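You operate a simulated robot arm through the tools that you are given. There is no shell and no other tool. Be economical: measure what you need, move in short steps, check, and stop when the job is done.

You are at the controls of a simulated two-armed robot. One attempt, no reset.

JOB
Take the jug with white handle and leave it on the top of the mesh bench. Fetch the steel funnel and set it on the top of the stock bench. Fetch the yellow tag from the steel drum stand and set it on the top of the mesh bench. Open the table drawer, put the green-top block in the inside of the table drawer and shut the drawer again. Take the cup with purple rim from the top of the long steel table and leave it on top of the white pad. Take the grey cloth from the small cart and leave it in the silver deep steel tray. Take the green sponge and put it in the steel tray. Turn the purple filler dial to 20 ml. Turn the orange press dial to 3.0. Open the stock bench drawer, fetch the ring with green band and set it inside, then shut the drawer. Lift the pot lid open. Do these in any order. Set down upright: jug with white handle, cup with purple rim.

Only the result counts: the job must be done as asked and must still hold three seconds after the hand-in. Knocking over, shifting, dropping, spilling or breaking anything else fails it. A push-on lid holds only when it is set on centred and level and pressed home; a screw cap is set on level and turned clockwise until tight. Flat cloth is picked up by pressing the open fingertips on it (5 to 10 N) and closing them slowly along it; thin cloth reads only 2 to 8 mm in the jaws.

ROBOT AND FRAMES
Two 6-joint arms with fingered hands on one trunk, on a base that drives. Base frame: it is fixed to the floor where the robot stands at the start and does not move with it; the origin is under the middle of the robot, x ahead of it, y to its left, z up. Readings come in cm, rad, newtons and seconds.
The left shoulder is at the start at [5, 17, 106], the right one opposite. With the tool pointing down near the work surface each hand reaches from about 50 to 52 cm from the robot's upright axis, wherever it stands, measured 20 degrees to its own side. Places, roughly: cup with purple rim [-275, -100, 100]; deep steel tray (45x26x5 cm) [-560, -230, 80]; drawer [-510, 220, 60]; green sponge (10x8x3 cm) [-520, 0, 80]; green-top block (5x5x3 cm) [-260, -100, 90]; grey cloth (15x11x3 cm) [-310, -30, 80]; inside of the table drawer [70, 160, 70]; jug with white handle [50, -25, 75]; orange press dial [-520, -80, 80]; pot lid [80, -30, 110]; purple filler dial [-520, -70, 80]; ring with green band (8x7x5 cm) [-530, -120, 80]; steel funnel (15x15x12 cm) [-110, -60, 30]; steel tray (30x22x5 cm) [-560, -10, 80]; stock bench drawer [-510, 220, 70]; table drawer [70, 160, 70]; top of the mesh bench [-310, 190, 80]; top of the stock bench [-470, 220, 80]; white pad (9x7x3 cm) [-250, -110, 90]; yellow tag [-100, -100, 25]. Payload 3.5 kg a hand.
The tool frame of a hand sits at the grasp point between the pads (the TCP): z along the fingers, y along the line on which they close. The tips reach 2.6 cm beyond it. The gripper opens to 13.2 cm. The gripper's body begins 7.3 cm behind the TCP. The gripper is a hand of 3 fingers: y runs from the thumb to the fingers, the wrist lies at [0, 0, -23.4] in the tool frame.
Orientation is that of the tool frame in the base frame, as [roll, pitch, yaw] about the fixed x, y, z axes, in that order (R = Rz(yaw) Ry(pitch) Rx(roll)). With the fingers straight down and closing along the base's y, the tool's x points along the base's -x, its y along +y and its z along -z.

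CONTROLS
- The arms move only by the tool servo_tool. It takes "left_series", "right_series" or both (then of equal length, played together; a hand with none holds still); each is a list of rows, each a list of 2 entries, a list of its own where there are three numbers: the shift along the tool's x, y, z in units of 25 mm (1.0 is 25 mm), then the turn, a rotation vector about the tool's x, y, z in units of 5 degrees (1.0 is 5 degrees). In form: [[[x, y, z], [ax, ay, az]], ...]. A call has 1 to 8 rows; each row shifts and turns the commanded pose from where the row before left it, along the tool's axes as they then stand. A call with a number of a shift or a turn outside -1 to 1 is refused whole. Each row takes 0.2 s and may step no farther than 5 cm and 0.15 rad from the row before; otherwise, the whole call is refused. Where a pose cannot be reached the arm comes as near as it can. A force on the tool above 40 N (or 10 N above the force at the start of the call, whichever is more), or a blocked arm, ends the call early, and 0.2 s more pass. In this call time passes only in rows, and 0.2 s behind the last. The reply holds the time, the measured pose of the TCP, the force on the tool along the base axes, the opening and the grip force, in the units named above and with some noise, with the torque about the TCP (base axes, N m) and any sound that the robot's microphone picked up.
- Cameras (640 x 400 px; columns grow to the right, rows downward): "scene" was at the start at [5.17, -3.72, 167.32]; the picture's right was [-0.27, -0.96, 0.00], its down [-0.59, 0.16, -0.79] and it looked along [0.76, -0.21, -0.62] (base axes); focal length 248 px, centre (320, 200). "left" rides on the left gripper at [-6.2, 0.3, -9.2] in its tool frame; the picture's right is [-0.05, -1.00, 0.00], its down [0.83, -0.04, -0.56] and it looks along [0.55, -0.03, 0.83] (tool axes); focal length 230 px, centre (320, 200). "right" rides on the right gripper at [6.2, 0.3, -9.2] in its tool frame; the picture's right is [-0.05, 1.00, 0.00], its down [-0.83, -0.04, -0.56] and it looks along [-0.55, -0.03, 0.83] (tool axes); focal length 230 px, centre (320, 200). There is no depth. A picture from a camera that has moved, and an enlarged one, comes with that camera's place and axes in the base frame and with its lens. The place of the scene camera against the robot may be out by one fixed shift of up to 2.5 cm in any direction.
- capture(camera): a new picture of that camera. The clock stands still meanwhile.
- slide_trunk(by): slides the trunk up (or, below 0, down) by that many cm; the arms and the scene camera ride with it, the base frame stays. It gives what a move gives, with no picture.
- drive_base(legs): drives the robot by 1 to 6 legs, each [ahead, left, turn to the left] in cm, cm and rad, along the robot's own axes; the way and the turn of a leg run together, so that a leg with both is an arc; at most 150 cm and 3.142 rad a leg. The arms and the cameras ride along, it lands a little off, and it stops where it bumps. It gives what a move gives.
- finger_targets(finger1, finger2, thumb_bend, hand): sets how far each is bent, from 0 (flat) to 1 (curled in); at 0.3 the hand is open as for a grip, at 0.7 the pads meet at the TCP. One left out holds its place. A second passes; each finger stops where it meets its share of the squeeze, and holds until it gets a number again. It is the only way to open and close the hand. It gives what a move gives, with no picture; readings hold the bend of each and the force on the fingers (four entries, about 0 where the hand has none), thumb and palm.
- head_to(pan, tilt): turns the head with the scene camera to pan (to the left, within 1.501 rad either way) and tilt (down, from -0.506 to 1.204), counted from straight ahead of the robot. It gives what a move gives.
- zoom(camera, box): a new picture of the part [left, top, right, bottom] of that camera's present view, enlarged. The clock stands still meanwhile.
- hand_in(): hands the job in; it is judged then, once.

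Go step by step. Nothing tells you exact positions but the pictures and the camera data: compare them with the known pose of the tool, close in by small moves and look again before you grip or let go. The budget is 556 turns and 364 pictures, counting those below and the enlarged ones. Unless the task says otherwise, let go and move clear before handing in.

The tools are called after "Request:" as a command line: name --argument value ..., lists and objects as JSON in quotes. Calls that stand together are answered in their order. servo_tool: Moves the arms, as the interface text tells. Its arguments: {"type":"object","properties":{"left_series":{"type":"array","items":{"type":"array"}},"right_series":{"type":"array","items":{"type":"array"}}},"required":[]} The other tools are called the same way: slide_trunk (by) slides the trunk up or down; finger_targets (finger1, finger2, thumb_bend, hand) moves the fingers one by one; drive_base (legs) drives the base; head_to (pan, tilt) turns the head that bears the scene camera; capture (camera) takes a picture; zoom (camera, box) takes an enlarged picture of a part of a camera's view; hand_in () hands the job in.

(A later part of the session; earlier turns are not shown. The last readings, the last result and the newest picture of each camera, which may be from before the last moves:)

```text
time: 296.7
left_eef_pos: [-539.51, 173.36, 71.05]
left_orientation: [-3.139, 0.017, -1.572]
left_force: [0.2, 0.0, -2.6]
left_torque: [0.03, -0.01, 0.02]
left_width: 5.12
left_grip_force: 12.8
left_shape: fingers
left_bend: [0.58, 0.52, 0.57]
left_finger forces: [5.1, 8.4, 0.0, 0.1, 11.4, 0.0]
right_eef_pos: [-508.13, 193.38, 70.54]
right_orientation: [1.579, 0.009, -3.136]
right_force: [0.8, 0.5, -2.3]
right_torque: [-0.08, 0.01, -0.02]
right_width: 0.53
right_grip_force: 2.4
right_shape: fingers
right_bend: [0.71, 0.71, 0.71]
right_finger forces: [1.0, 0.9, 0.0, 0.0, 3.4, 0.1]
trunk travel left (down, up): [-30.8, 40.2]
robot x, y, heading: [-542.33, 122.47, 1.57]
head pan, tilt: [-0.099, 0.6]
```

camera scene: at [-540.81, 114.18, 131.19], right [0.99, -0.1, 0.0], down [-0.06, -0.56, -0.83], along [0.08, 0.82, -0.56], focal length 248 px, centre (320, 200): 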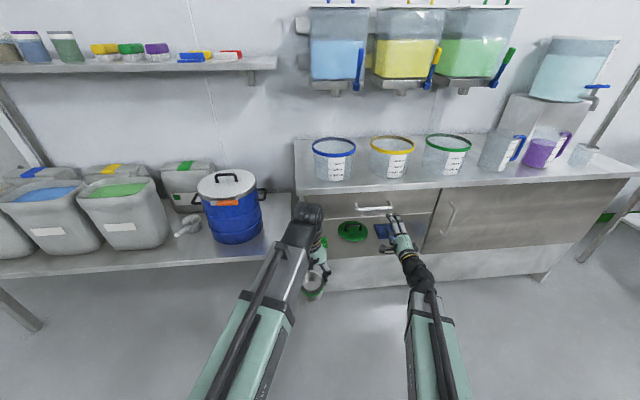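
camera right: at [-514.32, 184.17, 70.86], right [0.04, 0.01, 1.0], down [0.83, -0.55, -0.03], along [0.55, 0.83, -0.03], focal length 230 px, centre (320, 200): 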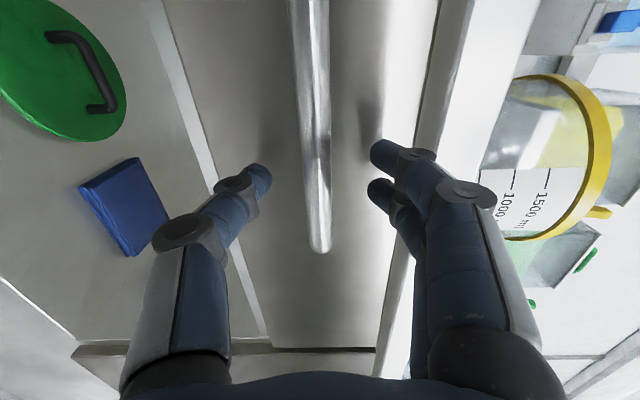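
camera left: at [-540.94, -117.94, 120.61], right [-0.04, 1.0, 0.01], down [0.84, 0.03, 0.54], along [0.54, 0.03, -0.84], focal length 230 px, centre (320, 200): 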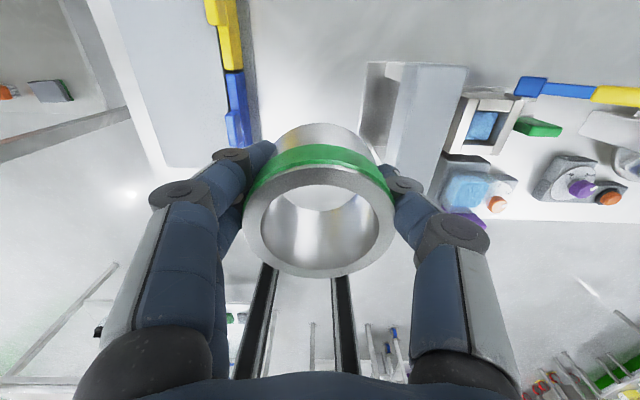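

Request:
finger_targets --hand "right" --finger1 0.9 --finger2 0.9 --thumb_bend 0.9

Request:
drive_base --legs '[[-10, 0, 0]]'

Request:
capture --camera "right"

Request:
capture --camera "scene"

```text
time: 297.7
left_eef_pos: [-539.55, 173.35, 71.0]
left_orientation: [-3.137, 0.016, -1.571]
left_force: [-0.1, 0.7, -4.2]
left_torque: [0.06, -0.01, -0.03]
left_width: 5.12
left_grip_force: 12.3
left_shape: fingers
left_bend: [0.58, 0.52, 0.57]
left_finger forces: [5.2, 8.5, 0.1, 0.0, 11.4, 0.0]
right_eef_pos: [-508.13, 193.4, 70.58]
right_orientation: [1.577, 0.009, -3.137]
right_force: [-0.8, -0.7, 0.5]
right_torque: [0.0, -0.01, -0.02]
right_width: 0.34
right_grip_force: 0.1
right_shape: fingers
right_bend: [0.86, 0.86, 0.87]
right_finger forces: [0.1, 0.1, 0.0, 0.0, 0.0, 0.0]
trunk travel left (down, up): [-30.8, 40.2]
robot x, y, heading: [-542.77, 121.8, 1.563]
head pan, tilt: [-0.099, 0.6]
```

```text
time: 298.9
left_eef_pos: [-539.54, 163.08, 71.11]
left_orientation: [-3.138, 0.018, -1.574]
left_force: [0.8, 1.2, -3.2]
left_torque: [-0.01, 0.01, 0.01]
left_width: 5.13
left_grip_force: 12.6
left_shape: fingers
left_bend: [0.58, 0.52, 0.57]
left_finger forces: [5.2, 8.4, 0.0, 0.0, 11.5, 0.0]
right_eef_pos: [-508.1, 183.12, 70.62]
right_orientation: [1.58, 0.011, -3.138]
right_force: [-0.4, 1.3, 0.3]
right_torque: [0.02, 0.01, 0.0]
right_width: 0.41
right_grip_force: 0.0
right_shape: fingers
right_bend: [0.87, 0.87, 0.87]
right_finger forces: [0.0, 0.0, 0.0, 0.1, 0.0, 0.1]
trunk travel left (down, up): [-30.8, 40.2]
robot x, y, heading: [-542.48, 111.99, 1.568]
head pan, tilt: [-0.099, 0.6]
```

```text
237 pictures are left
camera right: at [-514.3, 173.93, 70.85], right [0.04, 0.01, 1.0], down [0.83, -0.55, -0.03], along [0.55, 0.83, -0.03], focal length 230 px, centre (320, 200)
```

right: 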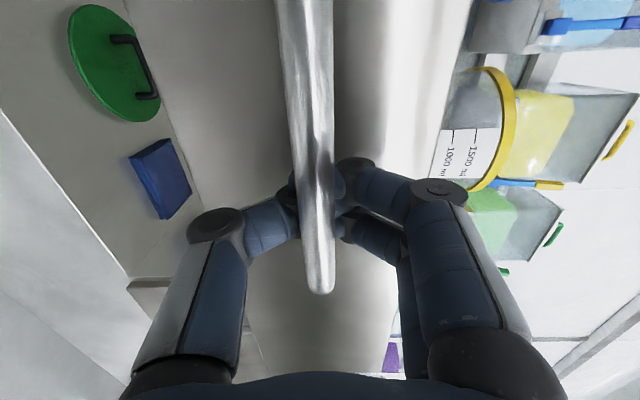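

```text
236 pictures are left
camera scene: at [-540.8, 115.52, 131.19], right [0.99, -0.1, 0.0], down [-0.06, -0.56, -0.82], along [0.09, 0.82, -0.57], focal length 248 px, centre (320, 200)
```

scene: 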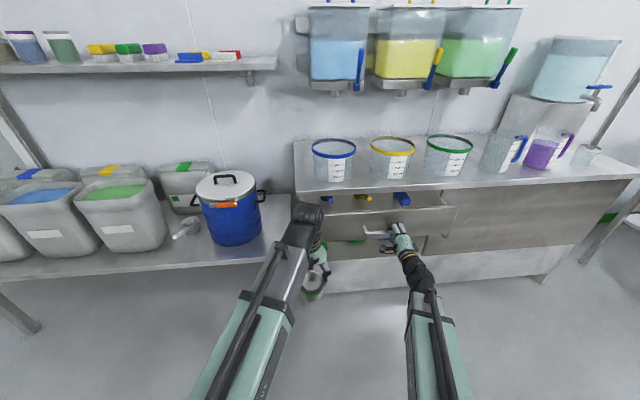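

The hooked fingers are pulling the drawer open. I pull another 11 cm.

Request:
drive_base --legs '[[-11, 0, 0]]'

Request:
capture --camera "scene"

```text
time: 300.1
left_eef_pos: [-539.59, 152.23, 71.0]
left_orientation: [-3.138, 0.017, -1.575]
left_force: [-0.5, -0.5, -2.0]
left_torque: [0.0, 0.01, -0.01]
left_width: 5.15
left_grip_force: 12.5
left_shape: fingers
left_bend: [0.58, 0.52, 0.57]
left_finger forces: [5.1, 8.4, 0.1, 0.1, 11.3, 0.0]
right_eef_pos: [-508.22, 172.23, 70.58]
right_orientation: [1.578, 0.012, -3.137]
right_force: [-0.9, 1.2, -0.1]
right_torque: [0.01, 0.0, 0.0]
right_width: 0.44
right_grip_force: 0.2
right_shape: fingers
right_bend: [0.87, 0.87, 0.87]
right_finger forces: [0.0, 0.1, 0.1, 0.0, 0.1, 0.0]
trunk travel left (down, up): [-30.8, 40.2]
robot x, y, heading: [-542.76, 101.64, 1.566]
head pan, tilt: [-0.099, 0.6]
```

```text
235 pictures are left
camera scene: at [-540.85, 104.63, 131.19], right [0.99, -0.1, 0.0], down [-0.06, -0.56, -0.82], along [0.09, 0.82, -0.57], focal length 248 px, centre (320, 200)
```

scene: 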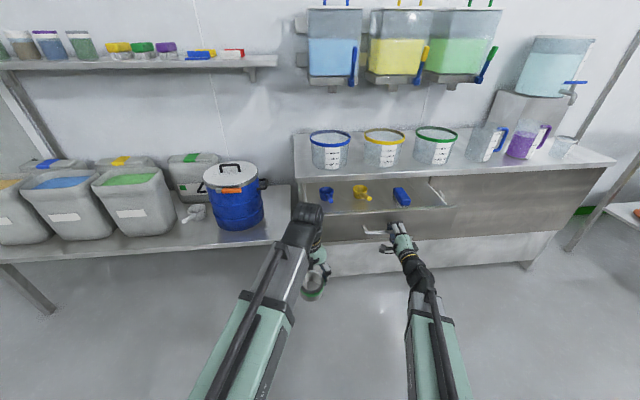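

Request:
drive_base --legs '[[-6, 0, 0]]'

Request:
zoom --camera "scene" --box '[270, 130, 480, 260]'

```text
time: 301.0
left_eef_pos: [-539.58, 146.37, 71.03]
left_orientation: [-3.137, 0.019, -1.574]
left_force: [0.1, 0.4, -1.8]
left_torque: [0.01, -0.02, -0.02]
left_width: 5.1
left_grip_force: 12.5
left_shape: fingers
left_bend: [0.58, 0.52, 0.57]
left_finger forces: [5.2, 8.4, 0.0, 0.0, 11.4, 0.1]
right_eef_pos: [-508.25, 166.37, 70.55]
right_orientation: [1.579, 0.009, -3.138]
right_force: [-0.3, 0.3, -0.6]
right_torque: [0.05, 0.0, -0.01]
right_width: 0.49
right_grip_force: 0.1
right_shape: fingers
right_bend: [0.87, 0.87, 0.87]
right_finger forces: [0.0, 0.0, 0.0, 0.1, 0.0, 0.0]
trunk travel left (down, up): [-30.8, 40.2]
robot x, y, heading: [-542.66, 95.15, 1.562]
head pan, tilt: [-0.099, 0.6]
```

```text
3.05 times, centred on (375, 195) of scene
camera zoom: at [-540.88, 98.72, 131.19], right [0.99, -0.11, 0.0], down [-0.06, -0.56, -0.82], along [0.09, 0.82, -0.57], focal length 755 px, centre (152, 215)
```

zoom: 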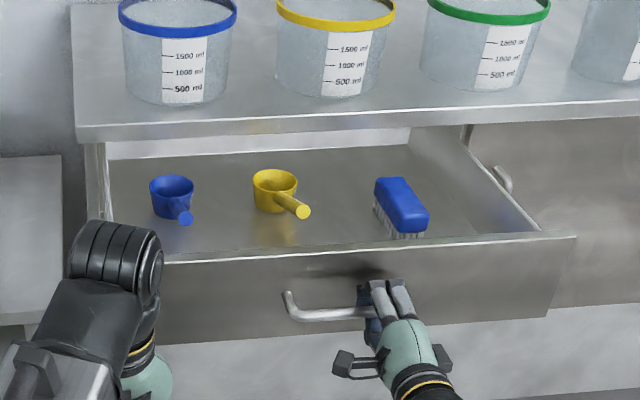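

The drawer is open about 27 cm with free space near its front. I release the handle, back off, and raise the right arm out of the way.

Request:
finger_targets --hand "right" --finger1 0.5 --finger2 0.5 --thumb_bend 0.5

Request:
drive_base --legs '[[-8, 0, 0]]'

Request:
servo_tool --right_series '[[[0, 1, 0], [0, 0, 0]], [[0, 1, 0], [0, 0, 0]], [[0, 1, 0], [0, 0, 0]], [[0, 1, 0], [0, 0, 0]], [[0, 1, 0], [0, 0, 0]], [[0, 1, 0], [0, 0, 0]], [[0, 1, 0], [0, 0, 0]], [[0, 1, 0], [0, 0, 0]]]' --left_series '[[[0, 0, -1], [0, 0, 0]], [[0, 0, -1], [0, 0, 0]], [[0, 0, -1], [0, 0, 0]], [[0, 0, -1], [0, 0, 0]], [[0, 0, -1], [0, 0, 0]], [[-1, 0, 0], [0, 0, 0]], [[-1, 0, 0], [0, 0, 0]], [[-1, 0, 0], [0, 0, 0]]]'

Request:
servo_tool --right_series '[[[0, 1, 0], [0, 0, 0]], [[0, 1, 0], [0, 0, 0]], [[0, 1, 0], [0, 0, 0]], [[0, 1, 0], [0, 0, 0]], [[0, 1, 0], [0, 0, 0]]]' --left_series '[[[-1, 0, 0], [0, 0, 0]], [[-1, 0, 0], [0, 0, 0]], [[0, 0, 0], [0, 0, 0]], [[0, 0, 0], [0, 0, 0]], [[0, 0, 0], [0, 0, 0]]]'

Request:
capture --camera "scene"

```text
time: 302.0
left_eef_pos: [-539.59, 146.27, 71.09]
left_orientation: [-3.139, 0.018, -1.574]
left_force: [0.0, -0.3, -1.3]
left_torque: [0.03, 0.01, -0.03]
left_width: 5.11
left_grip_force: 12.5
left_shape: fingers
left_bend: [0.58, 0.52, 0.57]
left_finger forces: [5.2, 8.5, 0.1, 0.0, 11.3, 0.1]
right_eef_pos: [-508.14, 166.25, 70.55]
right_orientation: [1.578, 0.01, -3.136]
right_force: [0.3, 0.6, -0.2]
right_torque: [0.0, 0.01, -0.01]
right_width: 6.7
right_grip_force: 0.1
right_shape: fingers
right_bend: [0.5, 0.5, 0.5]
right_finger forces: [0.1, 0.0, 0.0, 0.0, 0.1, 0.1]
trunk travel left (down, up): [-30.8, 40.2]
robot x, y, heading: [-542.43, 95.1, 1.562]
head pan, tilt: [-0.099, 0.6]
```

```text
time: 303.1
left_eef_pos: [-539.65, 138.19, 70.97]
left_orientation: [-3.137, 0.017, -1.575]
left_force: [0.3, -0.8, -2.0]
left_torque: [0.02, -0.01, -0.03]
left_width: 5.12
left_grip_force: 12.9
left_shape: fingers
left_bend: [0.58, 0.52, 0.57]
left_finger forces: [5.2, 8.6, 0.0, 0.1, 11.4, 0.0]
right_eef_pos: [-508.26, 158.24, 70.65]
right_orientation: [1.578, 0.011, -3.137]
right_force: [1.3, -0.2, -0.1]
right_torque: [0.0, 0.04, -0.01]
right_width: 6.71
right_grip_force: 0.0
right_shape: fingers
right_bend: [0.5, 0.5, 0.5]
right_finger forces: [0.1, 0.0, 0.0, 0.0, 0.0, 0.0]
trunk travel left (down, up): [-30.8, 40.2]
robot x, y, heading: [-542.6, 87.25, 1.559]
head pan, tilt: [-0.099, 0.6]
```

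```text
time: 304.9
left_eef_pos: [-539.61, 145.42, 83.96]
left_orientation: [-3.138, 0.017, -1.574]
left_force: [0.9, 0.1, -2.5]
left_torque: [0.05, 0.0, 0.0]
left_width: 5.1
left_grip_force: 12.3
left_shape: fingers
left_bend: [0.58, 0.52, 0.57]
left_finger forces: [5.2, 8.5, 0.0, 0.0, 11.3, 0.0]
right_eef_pos: [-508.34, 158.36, 90.73]
right_orientation: [1.577, 0.011, -3.138]
right_force: [-0.4, -0.7, 0.5]
right_torque: [0.0, 0.01, 0.01]
right_width: 6.72
right_grip_force: 0.0
right_shape: fingers
right_bend: [0.5, 0.5, 0.5]
right_finger forces: [0.0, 0.0, 0.0, 0.1, 0.0, 0.0]
trunk travel left (down, up): [-30.8, 40.2]
robot x, y, heading: [-542.17, 87.14, 1.564]
head pan, tilt: [-0.099, 0.6]
```

```text
time: 306.1
left_eef_pos: [-539.6, 150.4, 83.76]
left_orientation: [-3.137, 0.018, -1.574]
left_force: [0.3, -0.4, -1.2]
left_torque: [0.02, 0.01, 0.0]
left_width: 5.09
left_grip_force: 12.6
left_shape: fingers
left_bend: [0.58, 0.52, 0.57]
left_finger forces: [5.2, 8.4, 0.0, 0.1, 11.3, 0.1]
right_eef_pos: [-508.72, 158.55, 103.13]
right_orientation: [1.58, 0.01, -3.139]
right_force: [-0.3, -1.1, -0.5]
right_torque: [0.01, -0.03, 0.03]
right_width: 6.7
right_grip_force: 0.1
right_shape: fingers
right_bend: [0.5, 0.5, 0.5]
right_finger forces: [0.0, 0.0, 0.1, 0.0, 0.0, 0.1]
trunk travel left (down, up): [-30.8, 40.2]
robot x, y, heading: [-542.7, 87.55, 1.567]
head pan, tilt: [-0.099, 0.6]
```

```text
233 pictures are left
camera scene: at [-540.93, 90.64, 131.19], right [0.99, -0.11, 0.0], down [-0.06, -0.56, -0.82], along [0.09, 0.82, -0.57], focal length 248 px, centre (320, 200)
```

scene: 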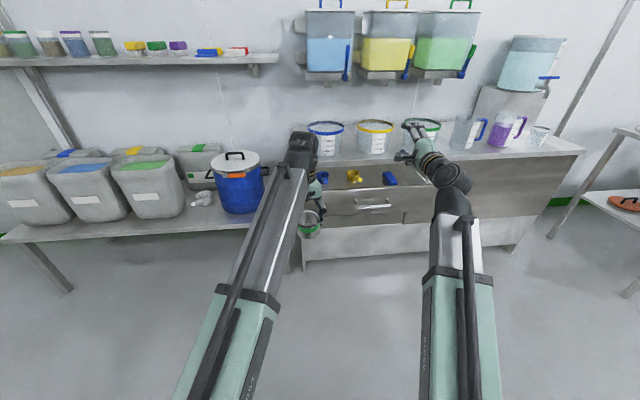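

I bring the ring over the free front part of the drawer.

Request:
drive_base --legs '[[0, -23.5, 0], [29, 0, 0]]'

Request:
capture --camera "left"

Request:
capture --camera "scene"

```text
time: 309.4
left_eef_pos: [-516.54, 179.24, 83.69]
left_orientation: [-3.138, 0.018, -1.565]
left_force: [-0.4, -0.5, -2.4]
left_torque: [0.04, -0.01, 0.0]
left_width: 5.1
left_grip_force: 12.0
left_shape: fingers
left_bend: [0.58, 0.52, 0.57]
left_finger forces: [5.1, 8.4, 0.0, 0.0, 11.3, 0.0]
right_eef_pos: [-485.72, 187.77, 103.12]
right_orientation: [1.578, 0.011, -3.126]
right_force: [0.9, 0.2, 0.0]
right_torque: [-0.01, -0.02, 0.0]
right_width: 6.73
right_grip_force: 0.0
right_shape: fingers
right_bend: [0.5, 0.5, 0.5]
right_finger forces: [0.0, 0.0, 0.1, 0.1, 0.0, 0.1]
trunk travel left (down, up): [-30.8, 40.2]
robot x, y, heading: [-518.97, 116.05, 1.574]
head pan, tilt: [-0.099, 0.6]
```

```text
232 pictures are left
camera left: at [-516.99, 185.31, 93.0], right [1.0, 0.06, 0.0], down [0.05, -0.84, 0.54], along [0.04, -0.54, -0.84], focal length 230 px, centre (320, 200)
```

left: 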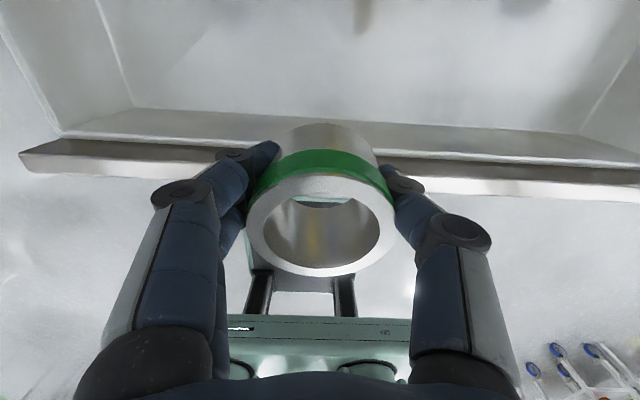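

```text
231 pictures are left
camera scene: at [-517.33, 119.56, 131.19], right [1.0, -0.1, 0.0], down [-0.05, -0.56, -0.82], along [0.08, 0.82, -0.57], focal length 248 px, centre (320, 200)
```

scene: 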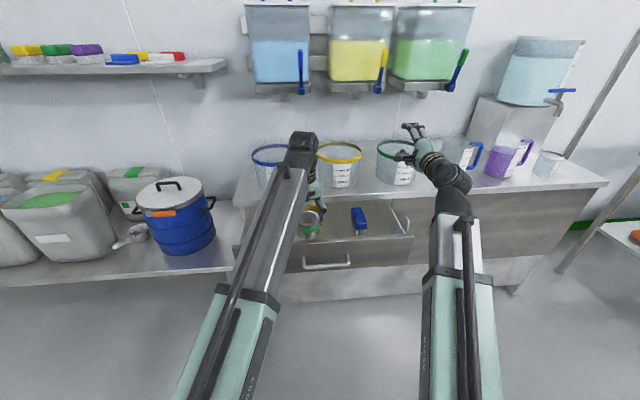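

The front panel is at y ≈ 176-179, so I go 7 cm deeper and check again.

Request:
drive_base --legs '[[7, 0, 0]]'

Request:
capture --camera "left"

Request:
zoom --camera "scene" --box '[230, 140, 430, 270]'

```text
time: 310.5
left_eef_pos: [-516.52, 186.18, 83.83]
left_orientation: [-3.137, 0.019, -1.566]
left_force: [-0.2, 0.0, -2.3]
left_torque: [0.05, 0.01, 0.01]
left_width: 5.1
left_grip_force: 12.6
left_shape: fingers
left_bend: [0.58, 0.52, 0.57]
left_finger forces: [5.1, 8.4, 0.0, 0.0, 11.4, 0.1]
right_eef_pos: [-485.72, 194.63, 103.22]
right_orientation: [1.578, 0.009, -3.127]
right_force: [-0.6, 0.0, 0.6]
right_torque: [0.0, 0.03, -0.02]
right_width: 6.72
right_grip_force: 0.1
right_shape: fingers
right_bend: [0.5, 0.5, 0.5]
right_finger forces: [0.0, 0.0, 0.0, 0.0, 0.1, 0.0]
trunk travel left (down, up): [-30.8, 40.2]
robot x, y, heading: [-519.22, 122.92, 1.577]
head pan, tilt: [-0.099, 0.6]
```

```text
230 pictures are left
camera left: at [-517.0, 192.19, 92.98], right [1.0, 0.06, 0.0], down [0.05, -0.84, 0.54], along [0.03, -0.54, -0.84], focal length 230 px, centre (320, 200)
```

left: 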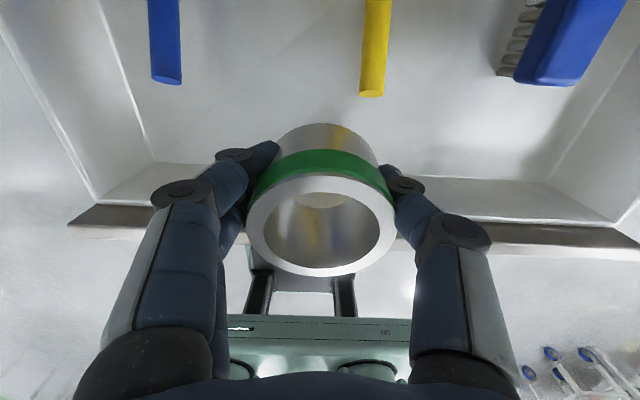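

```text
3.08 times, centred on (330, 205) of scene
camera zoom: at [-517.36, 126.44, 131.19], right [1.0, -0.1, 0.0], down [-0.05, -0.56, -0.82], along [0.08, 0.82, -0.57], focal length 763 px, centre (289, 185)
```

zoom: 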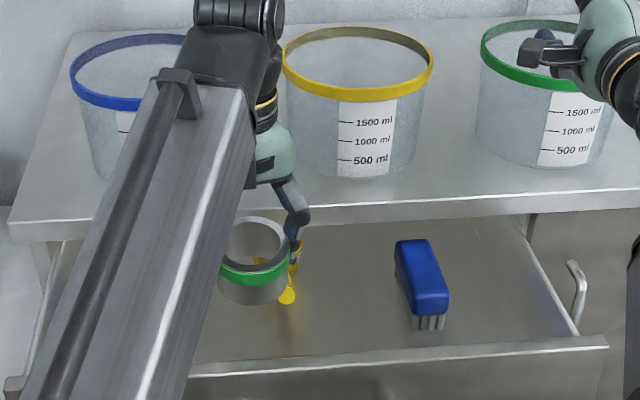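

Yellow and blue scoop handles are just behind. I shift 1.5 cm left and slightly back, then lower the ring gently.

Request:
drive_base --legs '[[-1.2, 1.6, 0]]'

Request:
servo_tool --left_series '[[[0, 0, 1], [0, 0, 0]], [[0, 0, 1], [0, 0, 0]], [[0, 0, 1], [0, 0, 0]], [[0, 0, 1], [0, 0, 0]], [[0, 0, 0.4], [0, 0, 0]]]'

Request:
capture --camera "left"

```text
time: 311.2
left_eef_pos: [-518.06, 185.04, 83.76]
left_orientation: [-3.139, 0.018, -1.566]
left_force: [0.0, 0.1, -2.1]
left_torque: [-0.01, 0.0, 0.0]
left_width: 5.12
left_grip_force: 12.4
left_shape: fingers
left_bend: [0.58, 0.52, 0.57]
left_finger forces: [5.1, 8.4, 0.0, 0.0, 11.3, 0.0]
right_eef_pos: [-487.32, 193.49, 103.08]
right_orientation: [1.579, 0.012, -3.127]
right_force: [-0.2, -0.2, -1.5]
right_torque: [0.01, -0.04, 0.02]
right_width: 6.73
right_grip_force: 0.0
right_shape: fingers
right_bend: [0.5, 0.5, 0.5]
right_finger forces: [0.1, 0.0, 0.0, 0.1, 0.0, 0.0]
trunk travel left (down, up): [-30.8, 40.2]
robot x, y, heading: [-520.58, 121.77, 1.572]
head pan, tilt: [-0.099, 0.6]
```

```text
time: 312.4
left_eef_pos: [-518.05, 185.1, 72.69]
left_orientation: [-3.138, 0.017, -1.564]
left_force: [0.3, 0.3, -2.3]
left_torque: [0.08, 0.03, 0.05]
left_width: 5.1
left_grip_force: 12.0
left_shape: fingers
left_bend: [0.58, 0.52, 0.57]
left_finger forces: [5.0, 8.4, 0.0, 0.0, 11.2, 0.1]
right_eef_pos: [-487.37, 193.45, 103.16]
right_orientation: [1.576, 0.011, -3.128]
right_force: [-0.7, 1.3, 0.0]
right_torque: [-0.03, -0.03, 0.02]
right_width: 6.71
right_grip_force: 0.0
right_shape: fingers
right_bend: [0.5, 0.5, 0.5]
right_finger forces: [0.1, 0.0, 0.0, 0.1, 0.1, 0.0]
trunk travel left (down, up): [-30.8, 40.2]
robot x, y, heading: [-520.7, 122.07, 1.572]
head pan, tilt: [-0.099, 0.6]
```

```text
228 pictures are left
camera left: at [-518.57, 191.22, 81.97], right [1.0, 0.06, 0.0], down [0.05, -0.84, 0.54], along [0.03, -0.54, -0.84], focal length 230 px, centre (320, 200)
```

left: 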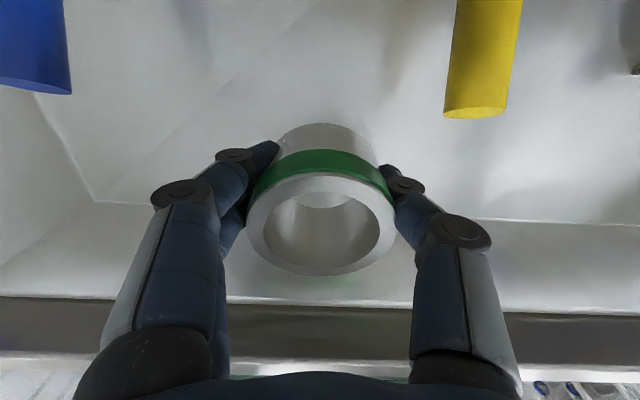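

Request:
servo_tool --left_series '[[[0, 0, 0.3], [0, 0, 0]], [[0, 0, 0.3], [0, 0, 0]], [[0, 0, 0.3], [0, 0, 0]], [[0, 0, 0.3], [0, 0, 0]], [[0, 0, 0.3], [0, 0, 0]]]'

Request:
capture --camera "left"

```text
time: 313.6
left_eef_pos: [-518.14, 185.42, 69.05]
left_orientation: [-3.138, 0.019, -1.565]
left_force: [0.2, 0.0, -2.1]
left_torque: [0.0, 0.01, -0.02]
left_width: 5.11
left_grip_force: 12.3
left_shape: fingers
left_bend: [0.58, 0.52, 0.57]
left_finger forces: [5.1, 8.4, 0.0, 0.0, 11.2, 0.0]
right_eef_pos: [-487.29, 193.51, 103.28]
right_orientation: [1.578, 0.011, -3.128]
right_force: [0.5, 0.7, 0.2]
right_torque: [0.03, 0.0, 0.0]
right_width: 6.72
right_grip_force: 0.0
right_shape: fingers
right_bend: [0.5, 0.5, 0.5]
right_finger forces: [0.1, 0.0, 0.0, 0.0, 0.0, 0.1]
trunk travel left (down, up): [-30.8, 40.2]
robot x, y, heading: [-520.54, 122.15, 1.577]
head pan, tilt: [-0.099, 0.6]
```

```text
227 pictures are left
camera left: at [-518.55, 191.29, 78.21], right [1.0, 0.06, 0.0], down [0.05, -0.84, 0.54], along [0.03, -0.54, -0.84], focal length 230 px, centre (320, 200)
```

left: 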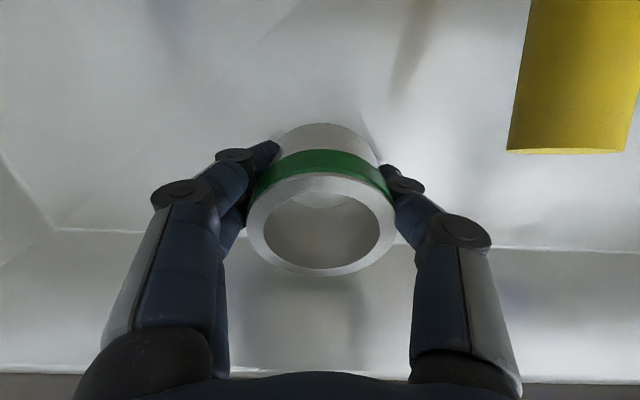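

Request:
servo_tool --left_series '[[[0, 0, 0.2], [0, 0, 0]], [[0, 0, 0.2], [0, 0, 0]], [[0, 0, 0.2], [0, 0, 0]], [[0, 0, 0.2], [0, 0, 0]], [[0, 0, 0.2], [0, 0, 0]]]'

```text
time: 314.7
left_eef_pos: [-518.04, 185.46, 67.69]
left_orientation: [-3.138, 0.031, -1.564]
left_force: [-1.2, 2.7, 23.7]
left_torque: [-0.15, 0.55, -0.06]
left_width: 5.0
left_grip_force: 19.0
left_shape: fingers
left_bend: [0.59, 0.55, 0.58]
left_finger forces: [5.7, 19.6, 0.0, 0.0, 13.0, 0.1]
right_eef_pos: [-487.3, 193.3, 103.19]
right_orientation: [1.578, 0.011, -3.128]
right_force: [0.0, -0.1, -0.3]
right_torque: [-0.02, 0.0, -0.02]
right_width: 6.73
right_grip_force: 0.1
right_shape: fingers
right_bend: [0.5, 0.5, 0.5]
right_finger forces: [0.0, 0.0, 0.1, 0.0, 0.0, 0.1]
trunk travel left (down, up): [-30.8, 40.2]
robot x, y, heading: [-520.37, 121.74, 1.573]
head pan, tilt: [-0.099, 0.6]
stopped in row 5 (left hand): the force on the tool passed its limit at 45 N (the readings are from after the stop); the commanded pose is now the measured one
```

Contact with the drawer floor. I ease up slightly, open and lift out.

Request:
servo_tool --left_series '[[[0, 0, -0.2], [0, 0, 0]]]'

Request:
finger_targets --hand "left" --finger1 0.44 --finger2 0.44 --thumb_bend 0.44

Request:
servo_tool --left_series '[[[0, 0, -1], [0, 0, 0]], [[0, 0, -1], [0, 0, 0]], [[0, 0, -1], [0, 0, 0]], [[0, 0, -1], [0, 0, 0]], [[0, 0, -1], [0, 0, 0]], [[0, 0, -1], [0, 0, 0]], [[0, 0, -1], [0, 0, 0]], [[0, 0, -1], [0, 0, 0]]]'

Request:
capture --camera "left"

```text
time: 315.1
left_eef_pos: [-518.0, 185.45, 67.76]
left_orientation: [-3.139, 0.022, -1.563]
left_force: [-1.3, 0.9, 3.2]
left_torque: [-0.03, 0.12, 0.0]
left_width: 5.01
left_grip_force: 13.4
left_shape: fingers
left_bend: [0.58, 0.54, 0.58]
left_finger forces: [5.6, 9.3, 0.0, 0.0, 11.8, 0.1]
right_eef_pos: [-487.41, 193.46, 103.17]
right_orientation: [1.577, 0.011, -3.127]
right_force: [0.2, 0.1, 0.7]
right_torque: [-0.02, 0.0, 0.0]
right_width: 6.69
right_grip_force: 0.1
right_shape: fingers
right_bend: [0.5, 0.5, 0.5]
right_finger forces: [0.0, 0.0, 0.0, 0.1, 0.1, 0.0]
trunk travel left (down, up): [-30.8, 40.2]
robot x, y, heading: [-520.49, 121.96, 1.573]
head pan, tilt: [-0.099, 0.6]
```

```text
time: 316.1
left_eef_pos: [-517.96, 185.47, 67.92]
left_orientation: [-3.137, 0.022, -1.562]
left_force: [-1.3, -0.2, 0.2]
left_torque: [0.03, -0.02, 0.01]
left_width: 8.74
left_grip_force: 0.0
left_shape: fingers
left_bend: [0.44, 0.44, 0.44]
left_finger forces: [0.0, 0.0, 0.0, 0.1, 0.0, 0.0]
right_eef_pos: [-487.41, 193.47, 103.2]
right_orientation: [1.578, 0.01, -3.128]
right_force: [0.6, -0.5, -0.4]
right_torque: [-0.01, -0.01, -0.01]
right_width: 6.73
right_grip_force: 0.0
right_shape: fingers
right_bend: [0.5, 0.5, 0.5]
right_finger forces: [0.0, 0.1, 0.1, 0.1, 0.1, 0.0]
trunk travel left (down, up): [-30.8, 40.2]
robot x, y, heading: [-520.8, 122.01, 1.575]
head pan, tilt: [-0.099, 0.6]
```

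```text
time: 317.9
left_eef_pos: [-517.94, 184.89, 87.88]
left_orientation: [-3.138, 0.021, -1.563]
left_force: [0.0, 0.8, -0.2]
left_torque: [0.01, 0.02, 0.03]
left_width: 8.73
left_grip_force: 0.1
left_shape: fingers
left_bend: [0.44, 0.44, 0.44]
left_finger forces: [0.1, 0.0, 0.0, 0.0, 0.0, 0.0]
right_eef_pos: [-487.23, 193.35, 103.18]
right_orientation: [1.578, 0.01, -3.127]
right_force: [-0.4, -0.2, 1.1]
right_torque: [0.03, -0.01, -0.01]
right_width: 6.73
right_grip_force: 0.1
right_shape: fingers
right_bend: [0.5, 0.5, 0.5]
right_finger forces: [0.1, 0.0, 0.0, 0.0, 0.0, 0.1]
trunk travel left (down, up): [-30.8, 40.2]
robot x, y, heading: [-520.72, 121.88, 1.572]
head pan, tilt: [-0.099, 0.6]
```

```text
226 pictures are left
camera left: at [-518.49, 190.77, 97.22], right [1.0, 0.06, 0.01], down [0.05, -0.84, 0.54], along [0.04, -0.53, -0.84], focal length 230 px, centre (320, 200)
```

left: 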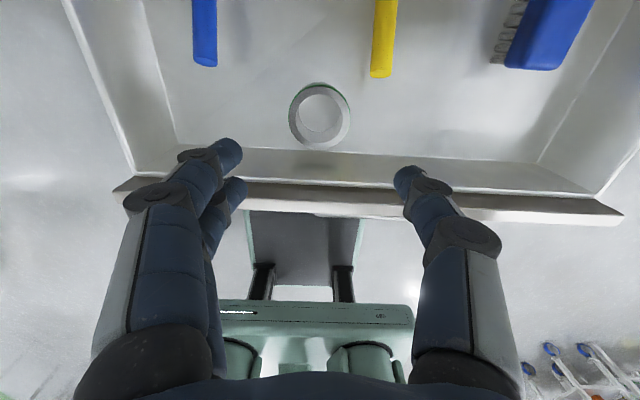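

The ring stands in the drawer. I back off, lower the closed left hand in front of the panel, and push it shut.

Request:
drive_base --legs '[[-19, 4, 0]]'

Request:
finger_targets --hand "left" --finger1 0.68 --finger2 0.68 --thumb_bend 0.68

Request:
servo_tool --left_series '[[[0, 0, 1], [0, 0, 0]], [[0, 0, 1], [0, 0, 0]], [[0, 0, 1], [0, 0, 0]], [[0, 0, 1], [0, 0, 0]], [[0, 0, 1], [0, 0, 0]], [[0, 0, 1], [0, 0, 0]], [[0, 0, 0.6], [0, 0, 0]]]' --right_series '[[[0, 0, -1], [0, 0, 0]], [[0, 0, -1], [0, 0, 0]], [[0, 0, -1], [0, 0, 0]], [[0, 0, 0], [0, 0, 0]], [[0, 0, 0], [0, 0, 0]], [[0, 0, 0], [0, 0, 0]], [[0, 0, 0], [0, 0, 0]]]'

Request:
capture --camera "left"

```text
time: 319.4
left_eef_pos: [-521.78, 165.92, 87.91]
left_orientation: [-3.137, 0.023, -1.567]
left_force: [0.2, 0.2, 0.8]
left_torque: [-0.02, 0.0, 0.0]
left_width: 8.75
left_grip_force: 0.1
left_shape: fingers
left_bend: [0.44, 0.44, 0.44]
left_finger forces: [0.0, 0.1, 0.0, 0.0, 0.0, 0.1]
right_eef_pos: [-491.11, 174.34, 103.23]
right_orientation: [1.578, 0.011, -3.13]
right_force: [-0.2, 0.9, -0.3]
right_torque: [0.02, -0.03, 0.02]
right_width: 6.73
right_grip_force: 0.1
right_shape: fingers
right_bend: [0.5, 0.5, 0.5]
right_finger forces: [0.1, 0.0, 0.0, 0.0, 0.1, 0.0]
trunk travel left (down, up): [-30.8, 40.2]
robot x, y, heading: [-524.66, 103.0, 1.568]
head pan, tilt: [-0.099, 0.6]
```

```text
time: 320.4
left_eef_pos: [-521.93, 165.91, 87.96]
left_orientation: [-3.139, 0.023, -1.568]
left_force: [-0.2, -0.1, 0.0]
left_torque: [-0.01, -0.02, -0.02]
left_width: 1.15
left_grip_force: 0.1
left_shape: fingers
left_bend: [0.68, 0.68, 0.68]
left_finger forces: [0.1, 0.0, 0.1, 0.1, 0.1, 0.0]
right_eef_pos: [-491.14, 174.45, 103.3]
right_orientation: [1.576, 0.009, -3.132]
right_force: [0.0, -0.4, -0.1]
right_torque: [-0.01, 0.02, -0.01]
right_width: 6.72
right_grip_force: 0.0
right_shape: fingers
right_bend: [0.5, 0.5, 0.5]
right_finger forces: [0.0, 0.1, 0.0, 0.1, 0.0, 0.1]
trunk travel left (down, up): [-30.8, 40.2]
robot x, y, heading: [-524.68, 102.8, 1.567]
head pan, tilt: [-0.099, 0.6]
```

```text
time: 322.0
left_eef_pos: [-521.76, 166.3, 71.3]
left_orientation: [-3.139, 0.022, -1.566]
left_force: [-0.5, -0.8, 0.4]
left_torque: [0.01, 0.02, 0.02]
left_width: 1.15
left_grip_force: 0.1
left_shape: fingers
left_bend: [0.68, 0.68, 0.68]
left_finger forces: [0.1, 0.0, 0.0, 0.1, 0.0, 0.1]
right_eef_pos: [-491.01, 166.96, 103.15]
right_orientation: [1.579, 0.009, -3.131]
right_force: [-0.3, -0.2, 0.4]
right_torque: [-0.02, -0.02, -0.04]
right_width: 6.72
right_grip_force: 0.1
right_shape: fingers
right_bend: [0.5, 0.5, 0.5]
right_finger forces: [0.0, 0.1, 0.1, 0.0, 0.0, 0.0]
trunk travel left (down, up): [-30.8, 40.2]
robot x, y, heading: [-524.58, 102.75, 1.572]
head pan, tilt: [-0.099, 0.6]
```

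```text
225 pictures are left
camera left: at [-522.21, 172.23, 80.6], right [1.0, 0.06, 0.01], down [0.04, -0.84, 0.54], along [0.03, -0.53, -0.84], focal length 230 px, centre (320, 200)
```

left: 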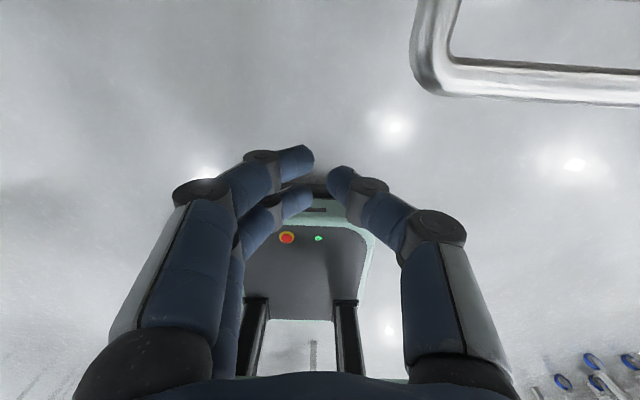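

The hand camera could catch the bench top, so I'll push with the right hand's forward-pointing fingers instead: left goes up and back, right comes down.

Request:
finger_targets --hand "right" --finger1 0.68 --finger2 0.68 --thumb_bend 0.68

Request:
drive_base --legs '[[-14, 6.5, 0]]'

Request:
servo_tool --left_series '[[[0, 0, -1], [0, 0, 0]], [[0, 0, -1], [0, 0, 0]], [[0, 0, -1], [0, 0, 0]], [[0, 0, -1], [0, 0, 0]], [[0, 0, -1], [0, 0, 0]], [[1, 0, -1], [0, 0, 0]], [[1, 0, -1], [0, 0, 0]], [[1, 0, -1], [0, 0, 0]]]' --right_series '[[[0, -1, 0], [0, 0, 0]], [[0, -1, 0], [0, 0, 0]], [[0, -1, 0], [0, 0, 0]], [[0, -1, 0], [0, 0, 0]], [[0, -1, 0], [0, 0, 0]], [[0, -1, 0], [0, 0, 0]], [[0, -1, 0], [0, 0, 0]], [[0, -1, 0], [0, 0, 0]]]'

Request:
servo_tool --left_series '[[[1, 0, -1], [0, 0, 0]], [[1, 0, -1], [0, 0, 0]], [[0, 0, -1], [0, 0, 0]], [[0, 0, -1], [0, 0, 0]], [[0, 0, 0], [0, 0, 0]]]' --right_series '[[[0, -1, 0], [0, 0, 0]], [[0, -1, 0], [0, 0, 0]], [[0, -1, 0], [0, 0, 0]], [[0, -1, 0], [0, 0, 0]], [[0, -1, 0], [0, 0, 0]]]'

Request:
capture --camera "right"

Request:
capture --camera "scene"

```text
time: 323.0
left_eef_pos: [-521.79, 166.35, 71.51]
left_orientation: [-3.137, 0.022, -1.567]
left_force: [0.4, -0.1, 0.2]
left_torque: [-0.03, -0.01, 0.0]
left_width: 1.16
left_grip_force: 0.1
left_shape: fingers
left_bend: [0.68, 0.68, 0.68]
left_finger forces: [0.0, 0.1, 0.1, 0.0, 0.1, 0.0]
right_eef_pos: [-491.01, 167.02, 103.11]
right_orientation: [1.577, 0.009, -3.132]
right_force: [0.1, 0.3, -0.6]
right_torque: [0.0, 0.0, -0.01]
right_width: 1.14
right_grip_force: 0.1
right_shape: fingers
right_bend: [0.68, 0.68, 0.68]
right_finger forces: [0.0, 0.0, 0.0, 0.1, 0.0, 0.0]
trunk travel left (down, up): [-30.8, 40.2]
robot x, y, heading: [-525.0, 102.78, 1.569]
head pan, tilt: [-0.099, 0.6]
```

```text
time: 324.4
left_eef_pos: [-528.2, 152.35, 71.34]
left_orientation: [-3.138, 0.022, -1.569]
left_force: [0.2, 0.2, -0.3]
left_torque: [0.0, -0.01, 0.04]
left_width: 1.14
left_grip_force: 0.0
left_shape: fingers
left_bend: [0.68, 0.68, 0.68]
left_finger forces: [0.0, 0.0, 0.0, 0.0, 0.1, 0.0]
right_eef_pos: [-497.43, 153.01, 103.11]
right_orientation: [1.577, 0.011, -3.13]
right_force: [0.2, -0.3, -0.6]
right_torque: [0.03, -0.02, 0.0]
right_width: 1.14
right_grip_force: 0.1
right_shape: fingers
right_bend: [0.68, 0.68, 0.68]
right_finger forces: [0.1, 0.0, 0.0, 0.0, 0.0, 0.1]
trunk travel left (down, up): [-30.8, 40.2]
robot x, y, heading: [-530.75, 88.83, 1.573]
head pan, tilt: [-0.099, 0.6]
```

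```text
time: 326.2
left_eef_pos: [-527.53, 146.13, 87.6]
left_orientation: [-3.131, 0.037, -1.568]
left_force: [-0.7, 0.0, -0.8]
left_torque: [-0.01, 0.0, 0.0]
left_width: 1.11
left_grip_force: 0.0
left_shape: fingers
left_bend: [0.68, 0.68, 0.68]
left_finger forces: [0.1, 0.0, 0.0, 0.0, 0.1, 0.1]
left hand out of reach, approached as far as the arm can: row 7, 8
right_eef_pos: [-495.98, 155.5, 83.62]
right_orientation: [1.58, 0.012, -3.132]
right_force: [-0.2, -0.3, 0.5]
right_torque: [-0.04, 0.0, 0.0]
right_width: 1.14
right_grip_force: 0.0
right_shape: fingers
right_bend: [0.68, 0.68, 0.68]
right_finger forces: [0.0, 0.0, 0.1, 0.0, 0.1, 0.0]
right hand out of reach, approached as far as the arm can: row 3, 4, 5, 6, 7
trunk travel left (down, up): [-30.8, 40.2]
robot x, y, heading: [-531.35, 88.97, 1.571]
head pan, tilt: [-0.099, 0.6]
```

```text
time: 327.4
left_eef_pos: [-525.37, 145.93, 87.73]
left_orientation: [-3.132, 0.034, -1.569]
left_force: [-0.6, -0.7, 0.0]
left_torque: [0.02, -0.02, 0.0]
left_width: 1.14
left_grip_force: 0.2
left_shape: fingers
left_bend: [0.68, 0.68, 0.68]
left_finger forces: [0.0, 0.1, 0.0, 0.0, 0.1, 0.1]
left hand out of reach, approached as far as the arm can: row 1, 2, 3, 4
right_eef_pos: [-495.85, 155.21, 71.16]
right_orientation: [1.577, 0.012, -3.134]
right_force: [0.2, -0.3, 1.0]
right_torque: [-0.02, -0.04, 0.0]
right_width: 1.14
right_grip_force: 0.0
right_shape: fingers
right_bend: [0.68, 0.68, 0.68]
right_finger forces: [0.0, 0.0, 0.1, 0.0, 0.1, 0.0]
trunk travel left (down, up): [-30.8, 40.2]
robot x, y, heading: [-530.74, 89.19, 1.576]
head pan, tilt: [-0.099, 0.6]
```

```text
224 pictures are left
camera right: at [-502.03, 146.02, 71.47], right [0.04, 0.01, 1.0], down [0.84, -0.55, -0.03], along [0.55, 0.84, -0.03], focal length 230 px, centre (320, 200)
```

right: 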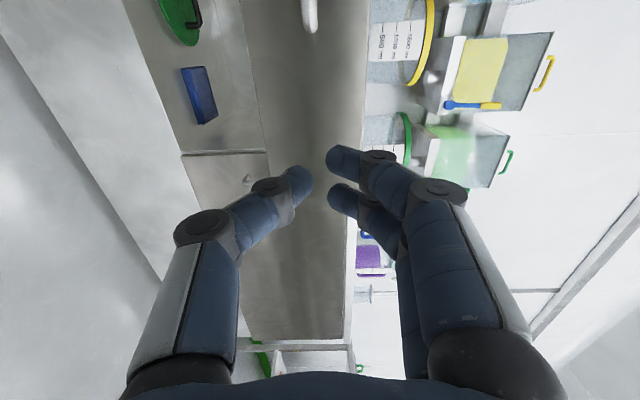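

```text
223 pictures are left
camera scene: at [-529.35, 92.33, 131.19], right [0.99, -0.1, 0.0], down [-0.06, -0.56, -0.83], along [0.08, 0.82, -0.56], focal length 248 px, centre (320, 200)
```

scene: 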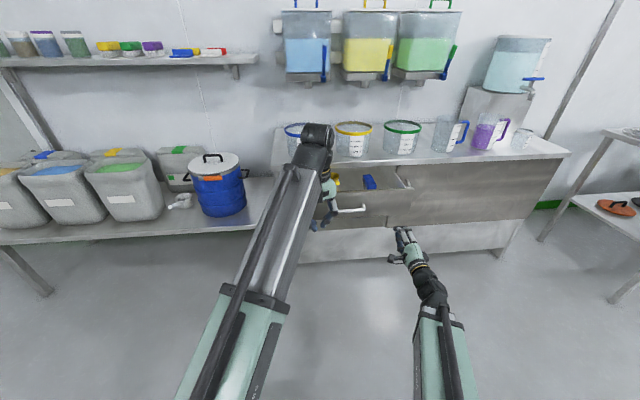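

The right hand is set to push the panel right of the handle. I drive forward to close the drawer.

Request:
drive_base --legs '[[36, 0, 0]]'

Request:
capture --camera "right"

Request:
capture --camera "scene"

```text
time: 329.0
left_eef_pos: [-525.33, 164.21, 87.73]
left_orientation: [-3.132, 0.035, -1.569]
left_force: [0.0, -0.9, 0.0]
left_torque: [0.03, -0.01, 0.0]
left_width: 1.13
left_grip_force: 0.0
left_shape: fingers
left_bend: [0.68, 0.68, 0.68]
left_finger forces: [0.1, 0.0, 0.1, 0.1, 0.0, 0.0]
right_eef_pos: [-495.8, 173.48, 71.22]
right_orientation: [1.58, 0.009, -3.135]
right_force: [-0.4, 0.5, -0.5]
right_torque: [0.02, 0.04, -0.02]
right_width: 1.05
right_grip_force: 0.0
right_shape: fingers
right_bend: [0.68, 0.68, 0.68]
right_finger forces: [0.1, 0.0, 0.1, 0.0, 0.0, 0.0]
trunk travel left (down, up): [-30.8, 40.2]
robot x, y, heading: [-531.44, 107.64, 1.573]
head pan, tilt: [-0.099, 0.6]
stopped in leg 1: the force on the tool passed its limit at 131 N (the readings are from after the stop); the commanded pose is now the measured one
```

```text
222 pictures are left
camera right: at [-501.91, 164.26, 71.47], right [0.04, 0.01, 1.0], down [0.83, -0.55, -0.03], along [0.55, 0.84, -0.03], focal length 230 px, centre (320, 200)
```

right: 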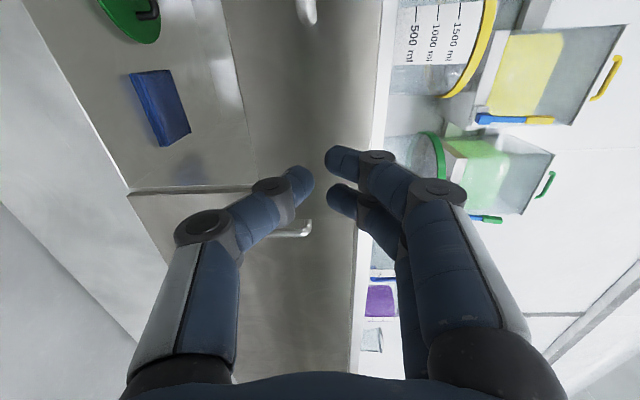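

```text
221 pictures are left
camera scene: at [-529.33, 110.74, 131.2], right [0.99, -0.1, 0.0], down [-0.06, -0.56, -0.83], along [0.08, 0.82, -0.56], focal length 248 px, centre (320, 200)
```

scene: 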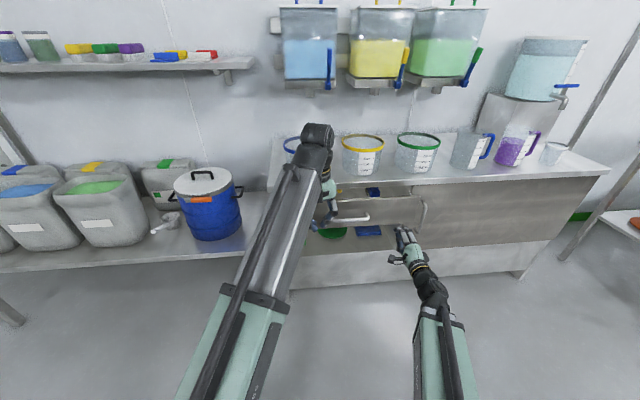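

The bump pushed the drawer partly in and stopped me. I continue with shorter, gentler legs.

Request:
drive_base --legs '[[5, 0, 0]]'

Request:
drive_base --legs '[[5, 0, 0]]'

Request:
drive_base --legs '[[5, 0, 0]]'

Request:
capture --camera "right"

```text
time: 329.9
left_eef_pos: [-525.22, 169.33, 87.73]
left_orientation: [-3.133, 0.034, -1.57]
left_force: [1.0, 0.5, -1.1]
left_torque: [0.02, 0.04, 0.02]
left_width: 1.13
left_grip_force: 0.1
left_shape: fingers
left_bend: [0.68, 0.68, 0.68]
left_finger forces: [0.0, 0.0, 0.0, 0.0, 0.0, 0.1]
right_eef_pos: [-495.81, 178.61, 71.04]
right_orientation: [1.58, 0.008, -3.135]
right_force: [0.2, 0.2, 0.0]
right_torque: [0.01, -0.01, -0.01]
right_width: 1.04
right_grip_force: 0.0
right_shape: fingers
right_bend: [0.68, 0.68, 0.68]
right_finger forces: [0.1, 0.0, 0.1, 0.1, 0.1, 0.0]
trunk travel left (down, up): [-30.8, 40.2]
robot x, y, heading: [-531.17, 112.44, 1.565]
head pan, tilt: [-0.099, 0.6]
```

```text
time: 330.9
left_eef_pos: [-525.27, 174.48, 87.68]
left_orientation: [-3.132, 0.035, -1.569]
left_force: [-0.2, 0.1, 1.2]
left_torque: [0.04, -0.01, 0.0]
left_width: 1.15
left_grip_force: 0.0
left_shape: fingers
left_bend: [0.68, 0.68, 0.68]
left_finger forces: [0.1, 0.0, 0.0, 0.0, 0.0, 0.0]
right_eef_pos: [-495.73, 183.62, 71.21]
right_orientation: [1.579, 0.009, -3.136]
right_force: [0.7, 0.4, -0.7]
right_torque: [0.02, -0.01, 0.0]
right_width: 1.02
right_grip_force: 0.0
right_shape: fingers
right_bend: [0.68, 0.68, 0.68]
right_finger forces: [0.1, 0.1, 0.1, 0.1, 0.0, 0.0]
trunk travel left (down, up): [-30.8, 40.2]
robot x, y, heading: [-531.01, 117.54, 1.569]
head pan, tilt: [-0.099, 0.6]
```

```text
time: 331.8
left_eef_pos: [-525.19, 179.61, 87.7]
left_orientation: [-3.132, 0.035, -1.569]
left_force: [-0.3, 0.1, 1.1]
left_torque: [0.03, 0.02, -0.01]
left_width: 1.12
left_grip_force: 0.1
left_shape: fingers
left_bend: [0.68, 0.68, 0.68]
left_finger forces: [0.0, 0.0, 0.1, 0.0, 0.1, 0.1]
right_eef_pos: [-495.62, 188.54, 71.09]
right_orientation: [1.58, 0.007, -3.135]
right_force: [0.0, 0.3, -0.3]
right_torque: [0.03, -0.01, -0.01]
right_width: 1.05
right_grip_force: 0.1
right_shape: fingers
right_bend: [0.68, 0.68, 0.68]
right_finger forces: [0.0, 0.0, 0.0, 0.0, 0.0, 0.0]
trunk travel left (down, up): [-30.8, 40.2]
robot x, y, heading: [-530.92, 122.5, 1.57]
head pan, tilt: [-0.099, 0.6]
```

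```text
220 pictures are left
camera right: at [-501.83, 179.4, 71.44], right [0.04, 0.01, 1.0], down [0.83, -0.55, -0.03], along [0.55, 0.83, -0.03], focal length 230 px, centre (320, 200)
```

right: 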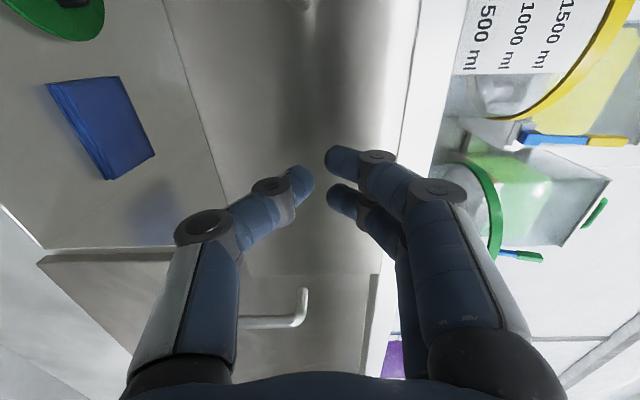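

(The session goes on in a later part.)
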